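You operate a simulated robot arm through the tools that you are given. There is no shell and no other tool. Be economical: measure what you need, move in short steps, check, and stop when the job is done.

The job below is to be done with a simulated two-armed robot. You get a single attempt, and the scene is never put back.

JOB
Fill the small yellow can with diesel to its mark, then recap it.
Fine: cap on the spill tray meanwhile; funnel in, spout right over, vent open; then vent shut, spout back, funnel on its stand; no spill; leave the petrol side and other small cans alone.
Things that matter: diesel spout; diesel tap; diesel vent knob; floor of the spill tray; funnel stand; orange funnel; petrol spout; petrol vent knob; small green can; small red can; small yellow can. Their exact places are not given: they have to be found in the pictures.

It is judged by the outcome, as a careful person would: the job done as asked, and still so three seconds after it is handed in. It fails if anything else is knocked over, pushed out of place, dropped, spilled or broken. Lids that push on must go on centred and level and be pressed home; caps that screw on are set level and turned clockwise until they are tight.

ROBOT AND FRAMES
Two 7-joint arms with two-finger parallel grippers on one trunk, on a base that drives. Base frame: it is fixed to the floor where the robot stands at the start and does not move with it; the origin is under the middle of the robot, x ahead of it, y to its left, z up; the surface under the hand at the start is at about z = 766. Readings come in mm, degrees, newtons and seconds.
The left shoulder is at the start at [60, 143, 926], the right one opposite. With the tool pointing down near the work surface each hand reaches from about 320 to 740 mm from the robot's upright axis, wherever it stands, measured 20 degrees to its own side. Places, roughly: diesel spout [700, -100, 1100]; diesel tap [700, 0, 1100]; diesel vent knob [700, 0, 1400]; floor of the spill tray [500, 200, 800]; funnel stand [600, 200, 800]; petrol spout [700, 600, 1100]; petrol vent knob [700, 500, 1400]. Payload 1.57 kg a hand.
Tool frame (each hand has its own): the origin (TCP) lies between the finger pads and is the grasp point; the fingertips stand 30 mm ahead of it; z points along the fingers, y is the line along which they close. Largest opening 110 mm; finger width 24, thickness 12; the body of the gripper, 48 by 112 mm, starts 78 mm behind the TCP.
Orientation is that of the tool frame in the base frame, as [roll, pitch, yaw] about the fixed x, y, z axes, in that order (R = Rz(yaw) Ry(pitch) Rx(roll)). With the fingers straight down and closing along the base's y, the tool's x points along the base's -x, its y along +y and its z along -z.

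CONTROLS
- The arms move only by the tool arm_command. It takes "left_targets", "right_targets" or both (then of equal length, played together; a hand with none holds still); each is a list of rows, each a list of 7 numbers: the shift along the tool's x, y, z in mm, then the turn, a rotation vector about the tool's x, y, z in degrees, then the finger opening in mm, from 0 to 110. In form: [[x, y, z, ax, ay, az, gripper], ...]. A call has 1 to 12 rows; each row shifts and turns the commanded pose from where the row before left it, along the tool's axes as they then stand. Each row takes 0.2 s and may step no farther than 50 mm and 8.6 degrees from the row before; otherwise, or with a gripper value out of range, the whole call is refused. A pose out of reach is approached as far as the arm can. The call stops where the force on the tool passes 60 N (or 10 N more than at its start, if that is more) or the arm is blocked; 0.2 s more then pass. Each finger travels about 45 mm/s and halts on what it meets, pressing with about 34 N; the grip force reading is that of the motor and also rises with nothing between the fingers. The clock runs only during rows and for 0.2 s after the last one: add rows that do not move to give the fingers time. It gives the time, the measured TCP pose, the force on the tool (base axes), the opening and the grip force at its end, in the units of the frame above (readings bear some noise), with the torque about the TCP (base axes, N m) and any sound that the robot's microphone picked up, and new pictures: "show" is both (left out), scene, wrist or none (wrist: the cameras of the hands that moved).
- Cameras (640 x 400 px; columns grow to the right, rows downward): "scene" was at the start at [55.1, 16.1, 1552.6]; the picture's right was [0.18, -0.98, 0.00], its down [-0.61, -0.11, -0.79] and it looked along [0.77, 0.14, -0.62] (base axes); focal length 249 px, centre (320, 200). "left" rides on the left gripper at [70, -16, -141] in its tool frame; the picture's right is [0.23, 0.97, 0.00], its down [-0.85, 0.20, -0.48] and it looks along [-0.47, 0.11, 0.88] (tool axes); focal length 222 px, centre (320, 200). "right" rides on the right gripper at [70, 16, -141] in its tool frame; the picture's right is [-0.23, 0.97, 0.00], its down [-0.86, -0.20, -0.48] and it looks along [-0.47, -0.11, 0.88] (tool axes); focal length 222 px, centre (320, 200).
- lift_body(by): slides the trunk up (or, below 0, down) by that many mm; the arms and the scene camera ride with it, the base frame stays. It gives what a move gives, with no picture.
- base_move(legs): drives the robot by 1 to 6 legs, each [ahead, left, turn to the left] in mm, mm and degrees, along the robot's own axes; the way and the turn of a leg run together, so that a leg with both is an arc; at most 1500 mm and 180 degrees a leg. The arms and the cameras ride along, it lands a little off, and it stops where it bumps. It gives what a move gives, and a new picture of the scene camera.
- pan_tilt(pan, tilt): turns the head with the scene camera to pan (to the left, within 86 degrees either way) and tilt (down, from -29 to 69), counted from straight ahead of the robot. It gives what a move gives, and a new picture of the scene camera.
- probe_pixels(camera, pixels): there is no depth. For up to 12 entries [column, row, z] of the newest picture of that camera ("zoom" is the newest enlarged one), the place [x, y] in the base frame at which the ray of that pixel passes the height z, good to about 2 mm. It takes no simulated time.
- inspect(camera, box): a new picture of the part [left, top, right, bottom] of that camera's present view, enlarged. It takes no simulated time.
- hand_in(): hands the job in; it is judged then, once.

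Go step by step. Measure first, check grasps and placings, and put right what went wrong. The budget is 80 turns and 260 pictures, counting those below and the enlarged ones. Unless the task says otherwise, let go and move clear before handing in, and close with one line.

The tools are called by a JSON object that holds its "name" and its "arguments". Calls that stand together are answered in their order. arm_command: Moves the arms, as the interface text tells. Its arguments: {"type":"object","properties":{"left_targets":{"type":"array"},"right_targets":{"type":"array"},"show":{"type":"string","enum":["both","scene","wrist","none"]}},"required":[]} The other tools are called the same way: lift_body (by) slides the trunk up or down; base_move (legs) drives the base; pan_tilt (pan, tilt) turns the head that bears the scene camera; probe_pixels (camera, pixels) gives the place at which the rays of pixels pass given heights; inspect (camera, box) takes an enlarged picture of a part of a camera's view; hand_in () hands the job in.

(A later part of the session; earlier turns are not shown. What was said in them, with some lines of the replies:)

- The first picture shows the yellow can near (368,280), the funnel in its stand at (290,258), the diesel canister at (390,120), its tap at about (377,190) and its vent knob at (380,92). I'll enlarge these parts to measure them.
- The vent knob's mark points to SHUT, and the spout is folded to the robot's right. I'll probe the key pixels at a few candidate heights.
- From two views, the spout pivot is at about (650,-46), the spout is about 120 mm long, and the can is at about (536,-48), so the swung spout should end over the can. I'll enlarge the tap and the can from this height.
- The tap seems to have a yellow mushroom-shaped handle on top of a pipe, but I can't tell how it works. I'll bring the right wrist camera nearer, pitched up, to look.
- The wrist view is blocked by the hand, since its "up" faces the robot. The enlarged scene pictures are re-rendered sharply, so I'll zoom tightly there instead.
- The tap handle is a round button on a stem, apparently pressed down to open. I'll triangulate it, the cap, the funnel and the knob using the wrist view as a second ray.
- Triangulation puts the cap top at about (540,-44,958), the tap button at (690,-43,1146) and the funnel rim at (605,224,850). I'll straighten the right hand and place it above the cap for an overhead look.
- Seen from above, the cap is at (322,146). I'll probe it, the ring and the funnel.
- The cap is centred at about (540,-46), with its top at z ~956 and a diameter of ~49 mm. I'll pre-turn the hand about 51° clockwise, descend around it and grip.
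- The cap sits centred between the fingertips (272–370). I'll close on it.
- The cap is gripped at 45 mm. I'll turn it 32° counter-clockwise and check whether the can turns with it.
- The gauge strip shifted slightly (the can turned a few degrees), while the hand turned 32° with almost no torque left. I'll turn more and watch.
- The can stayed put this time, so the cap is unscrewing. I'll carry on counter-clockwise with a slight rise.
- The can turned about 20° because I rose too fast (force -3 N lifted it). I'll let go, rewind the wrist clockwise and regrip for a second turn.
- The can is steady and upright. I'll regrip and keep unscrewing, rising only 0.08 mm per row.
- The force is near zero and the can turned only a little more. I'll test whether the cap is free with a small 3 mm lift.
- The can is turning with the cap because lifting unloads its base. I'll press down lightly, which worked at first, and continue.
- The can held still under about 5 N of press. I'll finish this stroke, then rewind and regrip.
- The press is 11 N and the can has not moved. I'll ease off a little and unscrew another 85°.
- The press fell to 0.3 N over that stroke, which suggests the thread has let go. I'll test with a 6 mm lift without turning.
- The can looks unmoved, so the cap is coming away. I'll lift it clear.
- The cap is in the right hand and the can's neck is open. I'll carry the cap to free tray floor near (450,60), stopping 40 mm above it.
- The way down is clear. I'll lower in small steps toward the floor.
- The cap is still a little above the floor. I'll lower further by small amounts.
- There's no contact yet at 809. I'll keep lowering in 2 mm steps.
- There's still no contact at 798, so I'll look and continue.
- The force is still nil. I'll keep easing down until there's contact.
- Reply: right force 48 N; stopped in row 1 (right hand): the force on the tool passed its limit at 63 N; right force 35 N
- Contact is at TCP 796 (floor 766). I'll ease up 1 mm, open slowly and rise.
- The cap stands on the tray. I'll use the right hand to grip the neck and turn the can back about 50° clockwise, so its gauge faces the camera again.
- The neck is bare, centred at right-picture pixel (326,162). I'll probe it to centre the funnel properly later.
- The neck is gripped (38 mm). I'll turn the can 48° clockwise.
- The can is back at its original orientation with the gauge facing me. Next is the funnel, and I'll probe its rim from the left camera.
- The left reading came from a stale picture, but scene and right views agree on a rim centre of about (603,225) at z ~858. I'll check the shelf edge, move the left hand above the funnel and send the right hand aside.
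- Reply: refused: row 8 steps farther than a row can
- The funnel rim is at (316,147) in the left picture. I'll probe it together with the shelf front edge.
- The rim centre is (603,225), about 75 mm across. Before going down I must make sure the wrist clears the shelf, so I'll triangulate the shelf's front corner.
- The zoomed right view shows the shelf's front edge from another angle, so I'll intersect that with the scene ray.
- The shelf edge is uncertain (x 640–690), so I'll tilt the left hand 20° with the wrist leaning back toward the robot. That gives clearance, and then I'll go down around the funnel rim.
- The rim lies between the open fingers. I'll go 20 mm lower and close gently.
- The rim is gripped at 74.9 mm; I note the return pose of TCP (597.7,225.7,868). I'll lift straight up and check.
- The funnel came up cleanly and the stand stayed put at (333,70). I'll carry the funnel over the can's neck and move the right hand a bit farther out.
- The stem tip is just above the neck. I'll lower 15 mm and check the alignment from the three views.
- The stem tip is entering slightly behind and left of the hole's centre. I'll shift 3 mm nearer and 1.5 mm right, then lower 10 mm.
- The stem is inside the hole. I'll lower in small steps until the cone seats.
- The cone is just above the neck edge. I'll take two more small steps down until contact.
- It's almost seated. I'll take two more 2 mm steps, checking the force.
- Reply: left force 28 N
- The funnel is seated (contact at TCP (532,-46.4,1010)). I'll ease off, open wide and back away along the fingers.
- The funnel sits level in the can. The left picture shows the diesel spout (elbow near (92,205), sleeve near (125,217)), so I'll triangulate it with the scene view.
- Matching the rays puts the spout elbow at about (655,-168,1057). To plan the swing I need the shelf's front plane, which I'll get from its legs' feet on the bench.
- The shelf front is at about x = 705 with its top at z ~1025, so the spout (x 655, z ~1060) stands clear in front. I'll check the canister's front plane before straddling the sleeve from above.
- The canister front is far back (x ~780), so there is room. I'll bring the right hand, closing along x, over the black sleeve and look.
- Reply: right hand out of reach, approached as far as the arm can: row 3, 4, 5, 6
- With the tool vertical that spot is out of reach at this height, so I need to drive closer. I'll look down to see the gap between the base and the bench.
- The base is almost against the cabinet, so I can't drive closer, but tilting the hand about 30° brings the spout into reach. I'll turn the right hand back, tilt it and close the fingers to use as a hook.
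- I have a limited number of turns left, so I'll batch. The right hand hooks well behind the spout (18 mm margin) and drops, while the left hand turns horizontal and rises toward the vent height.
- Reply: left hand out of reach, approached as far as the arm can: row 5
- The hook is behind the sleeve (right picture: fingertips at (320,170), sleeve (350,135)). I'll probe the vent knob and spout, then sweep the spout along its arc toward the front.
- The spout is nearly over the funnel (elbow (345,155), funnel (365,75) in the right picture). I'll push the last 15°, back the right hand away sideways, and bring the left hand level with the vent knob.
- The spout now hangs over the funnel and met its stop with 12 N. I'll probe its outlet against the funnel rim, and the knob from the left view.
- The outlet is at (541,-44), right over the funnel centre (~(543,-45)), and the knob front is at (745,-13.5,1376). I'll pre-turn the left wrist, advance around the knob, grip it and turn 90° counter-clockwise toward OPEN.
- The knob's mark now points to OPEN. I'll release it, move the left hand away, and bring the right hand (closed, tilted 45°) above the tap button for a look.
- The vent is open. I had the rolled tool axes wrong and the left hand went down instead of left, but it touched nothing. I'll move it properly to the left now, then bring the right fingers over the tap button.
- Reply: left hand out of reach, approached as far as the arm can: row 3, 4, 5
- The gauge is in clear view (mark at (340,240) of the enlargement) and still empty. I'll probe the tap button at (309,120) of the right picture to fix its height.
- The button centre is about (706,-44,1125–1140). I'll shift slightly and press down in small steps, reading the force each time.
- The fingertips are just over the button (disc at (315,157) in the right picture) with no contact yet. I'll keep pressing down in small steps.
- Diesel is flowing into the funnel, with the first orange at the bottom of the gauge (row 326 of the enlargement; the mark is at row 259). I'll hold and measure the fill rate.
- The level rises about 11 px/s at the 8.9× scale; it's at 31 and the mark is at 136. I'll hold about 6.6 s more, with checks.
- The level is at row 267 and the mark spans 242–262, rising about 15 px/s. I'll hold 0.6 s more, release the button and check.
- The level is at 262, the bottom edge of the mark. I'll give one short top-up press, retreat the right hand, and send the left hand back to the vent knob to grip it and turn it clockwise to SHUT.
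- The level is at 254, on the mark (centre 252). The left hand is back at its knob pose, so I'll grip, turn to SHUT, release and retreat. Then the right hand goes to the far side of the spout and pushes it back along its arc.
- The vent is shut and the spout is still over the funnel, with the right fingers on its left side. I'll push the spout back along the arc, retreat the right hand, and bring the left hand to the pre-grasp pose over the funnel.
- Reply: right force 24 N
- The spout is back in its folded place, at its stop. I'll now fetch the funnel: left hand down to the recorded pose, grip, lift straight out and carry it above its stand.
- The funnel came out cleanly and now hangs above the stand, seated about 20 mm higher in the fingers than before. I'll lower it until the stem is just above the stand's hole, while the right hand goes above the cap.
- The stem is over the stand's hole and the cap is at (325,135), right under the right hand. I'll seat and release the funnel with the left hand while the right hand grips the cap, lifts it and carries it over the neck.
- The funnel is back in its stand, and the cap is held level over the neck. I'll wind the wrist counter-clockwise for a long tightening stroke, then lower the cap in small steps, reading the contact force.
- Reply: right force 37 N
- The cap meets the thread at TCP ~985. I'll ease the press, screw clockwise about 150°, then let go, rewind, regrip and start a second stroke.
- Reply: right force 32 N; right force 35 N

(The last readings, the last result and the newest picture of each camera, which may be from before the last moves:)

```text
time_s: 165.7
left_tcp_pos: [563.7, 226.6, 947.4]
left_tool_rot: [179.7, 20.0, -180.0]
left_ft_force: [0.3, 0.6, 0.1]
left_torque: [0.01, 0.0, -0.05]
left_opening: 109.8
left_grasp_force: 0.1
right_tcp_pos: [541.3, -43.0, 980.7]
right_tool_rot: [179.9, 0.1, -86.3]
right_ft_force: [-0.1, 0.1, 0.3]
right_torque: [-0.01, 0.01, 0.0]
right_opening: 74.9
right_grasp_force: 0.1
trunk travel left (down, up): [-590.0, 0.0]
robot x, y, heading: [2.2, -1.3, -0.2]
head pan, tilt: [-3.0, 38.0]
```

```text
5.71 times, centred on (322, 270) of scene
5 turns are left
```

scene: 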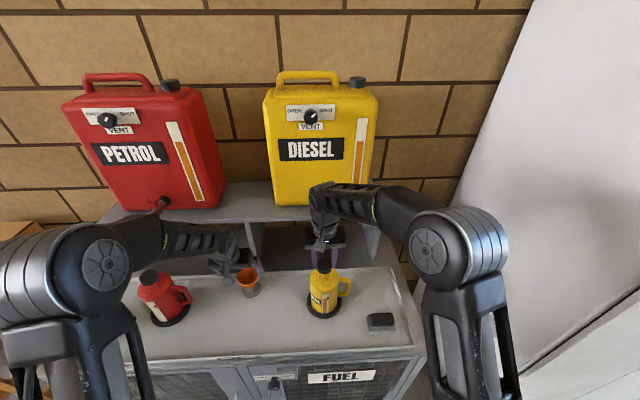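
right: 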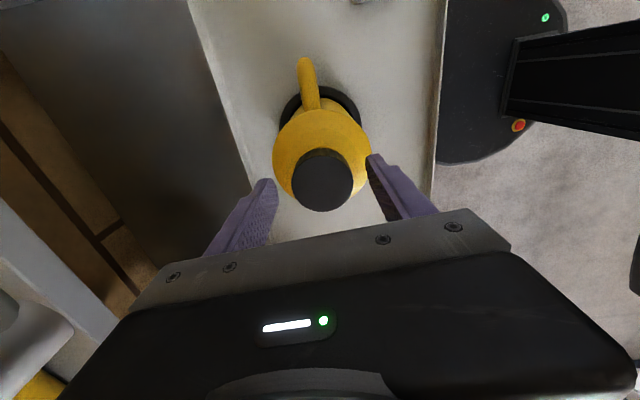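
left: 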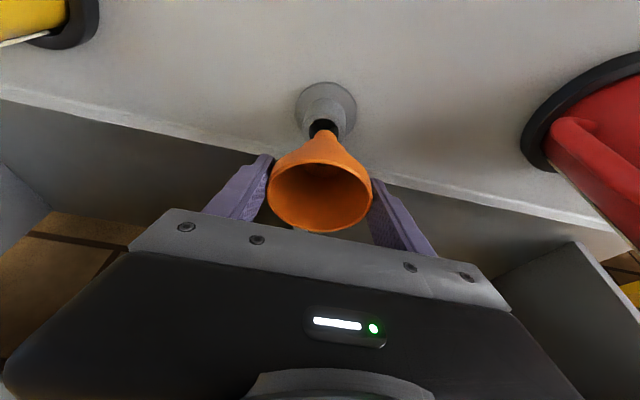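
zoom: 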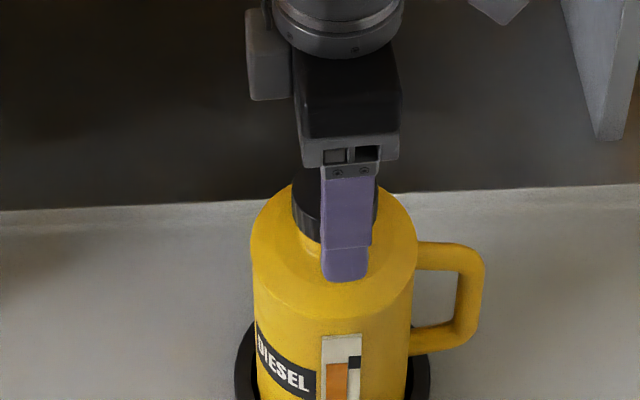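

The cap went down about 4 mm without turning the can. I'll regrip slightly lower, give a second clockwise stroke with light press, then release and rewind.

{"name": "arm_command", "arguments": {"right_targets": [[0, 0, 3, 0, 0, 0, 60], [0, 0, 0, 0, 0, 0, 45], [0, 0, 0, 0, 0, 0, 40], [0, 0, 0, 0, 0, 0, 40], [0, 0, 1, 0, 0, 8.5, 40], [0, 0, 0.1, 0, 0, 8.5, 40], [0, 0, 0.1, 0, 0, 8.5, 40], [0, 0, 0.1, 0, 0, 8.5, 40], [0, 0, 0.1, 0, 0, 8.5, 40], [0, 0, 0.1, 0, 0, 8.5, 40]], "show": "none"}}

{"name": "inspect", "arguments": {"camera": "scene", "box": [290, 235, 354, 305]}}

{"name": "arm_command", "arguments": {"right_targets": [[0, 0, 0.1, 0, 0, 8.5, 40], [0, 0, 0.1, 0, 0, 8.5, 40], [0, 0, 0.1, 0, 0, 8.5, 40], [0, 0, 0.1, 0, 0, 8.5, 40], [0, 0, 0.1, 0, 0, 8.5, 40], [0, 0, 0.1, 0, 0, 8.5, 40]], "show": "none"}}

{"name": "arm_command", "arguments": {"right_targets": [[0, 0, 0.1, 0, 0, 8.5, 40], [0, 0, 0.1, 0, 0, 8.5, 40], [0, 0, 0.1, 0, 0, 8.5, 40], [0, 0, 0.1, 0, 0, 8.5, 40], [0, 0, 0.1, 0, 0, 8.5, 40], [0, 0, 0.1, 0, 0, 8.5, 40]], "show": "none"}}

{"name": "inspect", "arguments": {"camera": "scene", "box": [290, 235, 354, 305]}}

{"name": "arm_command", "arguments": {"right_targets": [[0, 0, 0, 0, 0, 0, 60], [0, 0, 0, 0, 0, 0, 75], [0, 0, 0, 0, 0, 0, 75], [0, 0, 0, 0, 0, -8.5, 75], [0, 0, 0, 0, 0, -8.5, 75], [0, 0, 0, 0, 0, -8.5, 75], [0, 0, 0, 0, 0, -8.5, 75], [0, 0, 0, 0, 0, -8.5, 75], [0, 0, 0, 0, 0, -8.5, 75], [0, 0, 0, 0, 0, -8.5, 75], [0, 0, 0, 0, 0, -8.5, 75], [0, 0, 0, 0, 0, -8.5, 75]], "show": "none"}}

{"name": "inspect", "arguments": {"camera": "scene", "box": [290, 235, 354, 305]}}

```text
time_s: 167.9
left_tcp_pos: [562.9, 227.2, 948.2]
left_tool_rot: [179.8, 20.0, 179.9]
left_ft_force: [-0.5, -0.2, -0.8]
left_torque: [0.0, -0.01, -0.02]
left_opening: 109.9
left_grasp_force: 0.1
right_tcp_pos: [539.9, -42.7, 975.8]
right_tool_rot: [179.9, 0.1, -137.6]
right_ft_force: [2.1, 2.6, 8.5]
right_torque: [-0.07, -0.12, 0.02]
right_opening: 45.2
right_grasp_force: 34.2
trunk travel left (down, up): [-590.0, 0.0]
robot x, y, heading: [0.3, 0.8, -0.3]
head pan, tilt: [-3.0, 38.0]
```

```text
5.71 times, centred on (322, 270) of scene
```

zoom: 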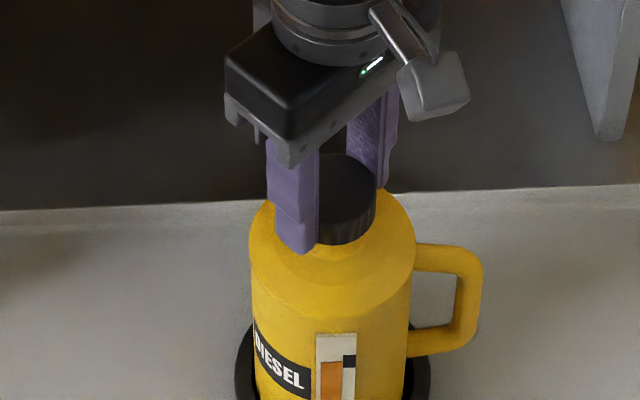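

```text
time_s: 169.3
left_tcp_pos: [563.2, 226.5, 948.3]
left_tool_rot: [179.8, 20.0, 179.9]
left_ft_force: [-0.7, -0.6, -0.7]
left_torque: [0.01, -0.01, -0.02]
left_opening: 110.1
left_grasp_force: 0.1
right_tcp_pos: [539.6, -42.3, 975.1]
right_tool_rot: [179.9, -0.1, 171.1]
right_ft_force: [2.0, 0.6, 9.0]
right_torque: [-0.08, -0.09, -0.02]
right_opening: 45.4
right_grasp_force: 33.9
trunk travel left (down, up): [-590.0, 0.0]
robot x, y, heading: [0.6, -2.7, 0.1]
head pan, tilt: [-3.0, 38.0]
```

```text
time_s: 170.7
left_tcp_pos: [562.3, 226.1, 949.5]
left_tool_rot: [179.7, 20.2, -180.0]
left_ft_force: [0.0, -0.4, -0.1]
left_torque: [0.03, -0.01, -0.01]
left_opening: 110.0
left_grasp_force: 0.1
right_tcp_pos: [540.1, -42.9, 974.0]
right_tool_rot: [179.9, -0.1, 120.4]
right_ft_force: [0.8, 0.6, 17.9]
right_torque: [-0.13, -0.01, 0.45]
right_opening: 45.2
right_grasp_force: 34.3
trunk travel left (down, up): [-590.0, 0.0]
robot x, y, heading: [-0.1, -1.2, -0.0]
head pan, tilt: [-3.0, 38.0]
```

```text
5.71 times, centred on (322, 270) of scene
```

zoom: 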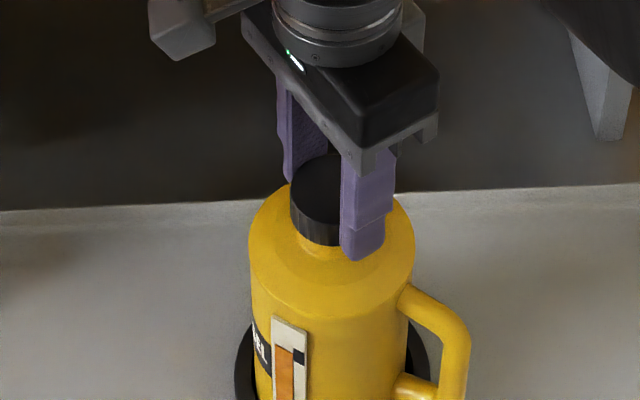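

```text
time_s: 173.3
left_tcp_pos: [563.2, 225.0, 948.3]
left_tool_rot: [179.9, 20.1, -180.0]
left_ft_force: [-0.1, -0.9, -0.6]
left_torque: [-0.02, 0.0, -0.02]
left_opening: 109.8
left_grasp_force: 0.1
right_tcp_pos: [540.3, -42.8, 973.9]
right_tool_rot: [179.9, 0.0, -162.8]
right_ft_force: [-0.2, -0.6, 0.2]
right_torque: [0.01, 0.0, -0.03]
right_opening: 74.9
right_grasp_force: 0.0
trunk travel left (down, up): [-590.0, 0.0]
robot x, y, heading: [0.0, 1.9, -0.1]
head pan, tilt: [-3.0, 38.0]
```

```text
5.71 times, centred on (322, 270) of scene
4 turns are left
```

zoom: 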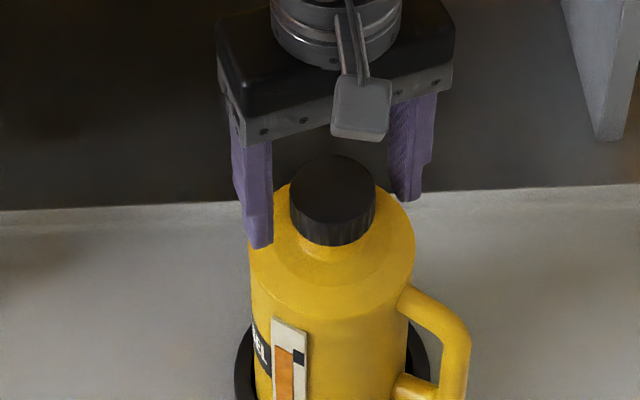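

The torque rose to 0.45 N·m and the can began to turn with the cap, so the cap is level and tight. I'll raise both hands clear and check the whole scene.

{"name": "arm_command", "arguments": {"right_targets": [[0, 0, -40, 0, 0, 0, 80], [0, 0, -45, 0, 0, 0, 80], [30, -30, 0, 0, 0, 0, 80], [30, -35, 0, 0, 0, 0, 80], [30, -35, 0, 0, 0, 0, 80], [20, -40, 0, 0, 0, 0, 80], [0, 0, 0, 0, 0, 0, 80]], "left_targets": [[0, 0, -45, 0, 0, 0, 110], [0, 0, -45, 0, 0, 0, 110], [30, 20, -20, 0, 0, 0, 110], [30, 20, -20, 0, 0, 0, 110], [0, 0, 0, 0, 0, 0, 110], [0, 0, 0, 0, 0, 0, 110], [0, 0, 0, 0, 0, 0, 110]], "show": "scene"}}

{"name": "inspect", "arguments": {"camera": "scene", "box": [210, 230, 390, 345]}}

{"name": "inspect", "arguments": {"camera": "scene", "box": [260, 80, 400, 235]}}

```text
time_s: 174.9
left_tcp_pos: [461.9, 266.2, 1049.2]
left_tool_rot: [179.8, 20.0, -180.0]
left_ft_force: [0.5, 0.6, -0.4]
left_torque: [-0.02, 0.01, -0.02]
left_opening: 110.0
left_grasp_force: 0.1
right_tcp_pos: [476.2, -209.5, 1060.0]
right_tool_rot: [179.9, 0.0, -163.1]
right_ft_force: [0.1, -0.6, 0.4]
right_torque: [-0.05, -0.02, -0.01]
right_opening: 80.0
right_grasp_force: 0.0
trunk travel left (down, up): [-590.0, 0.0]
robot x, y, heading: [2.4, 1.2, -0.1]
head pan, tilt: [-3.0, 38.0]
```

scene: 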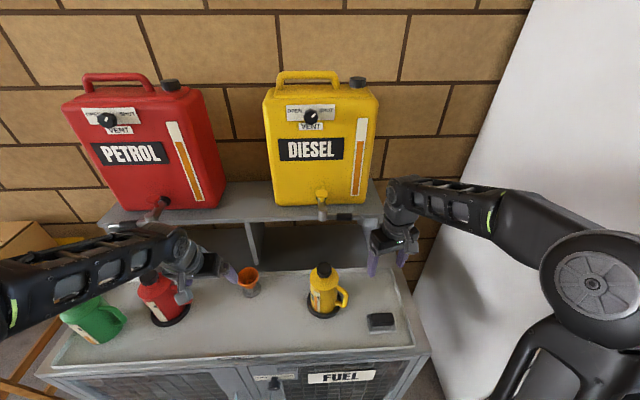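

```text
3.48 times, centred on (300, 288) of scene
```

zoom: 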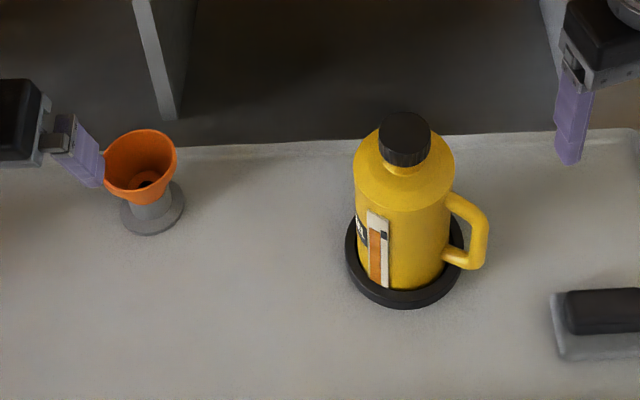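

```text
2.58 times, centred on (330, 158) of scene
3 turns are left
```

zoom: 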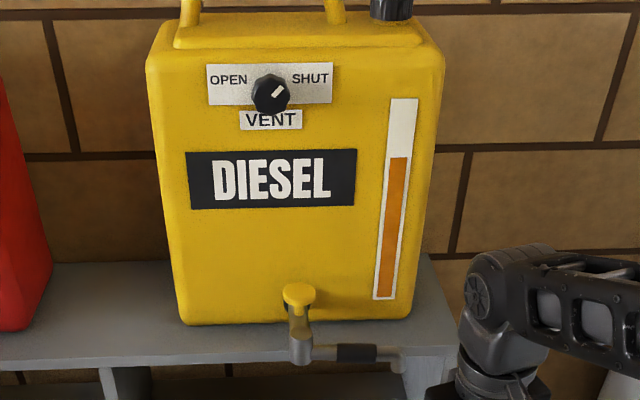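

Everything is in order: the can is capped and filled to its mark, the funnel is on its stand, the spout is folded back, the vent mark is at SHUT, and the tray is clean. Both hands are clear, so I'm handing in.

{"name": "hand_in", "arguments": {}}

```text
The job is handed in.
```

I filled the small yellow can with diesel to its mark and screwed the cap back on tight. The vent is shut, the spout is folded back, the funnel is on its stand, and I saw no spill on the tray. The can stands about 30° clockwise of how I found it, because it turned with the cap on the final tightening.
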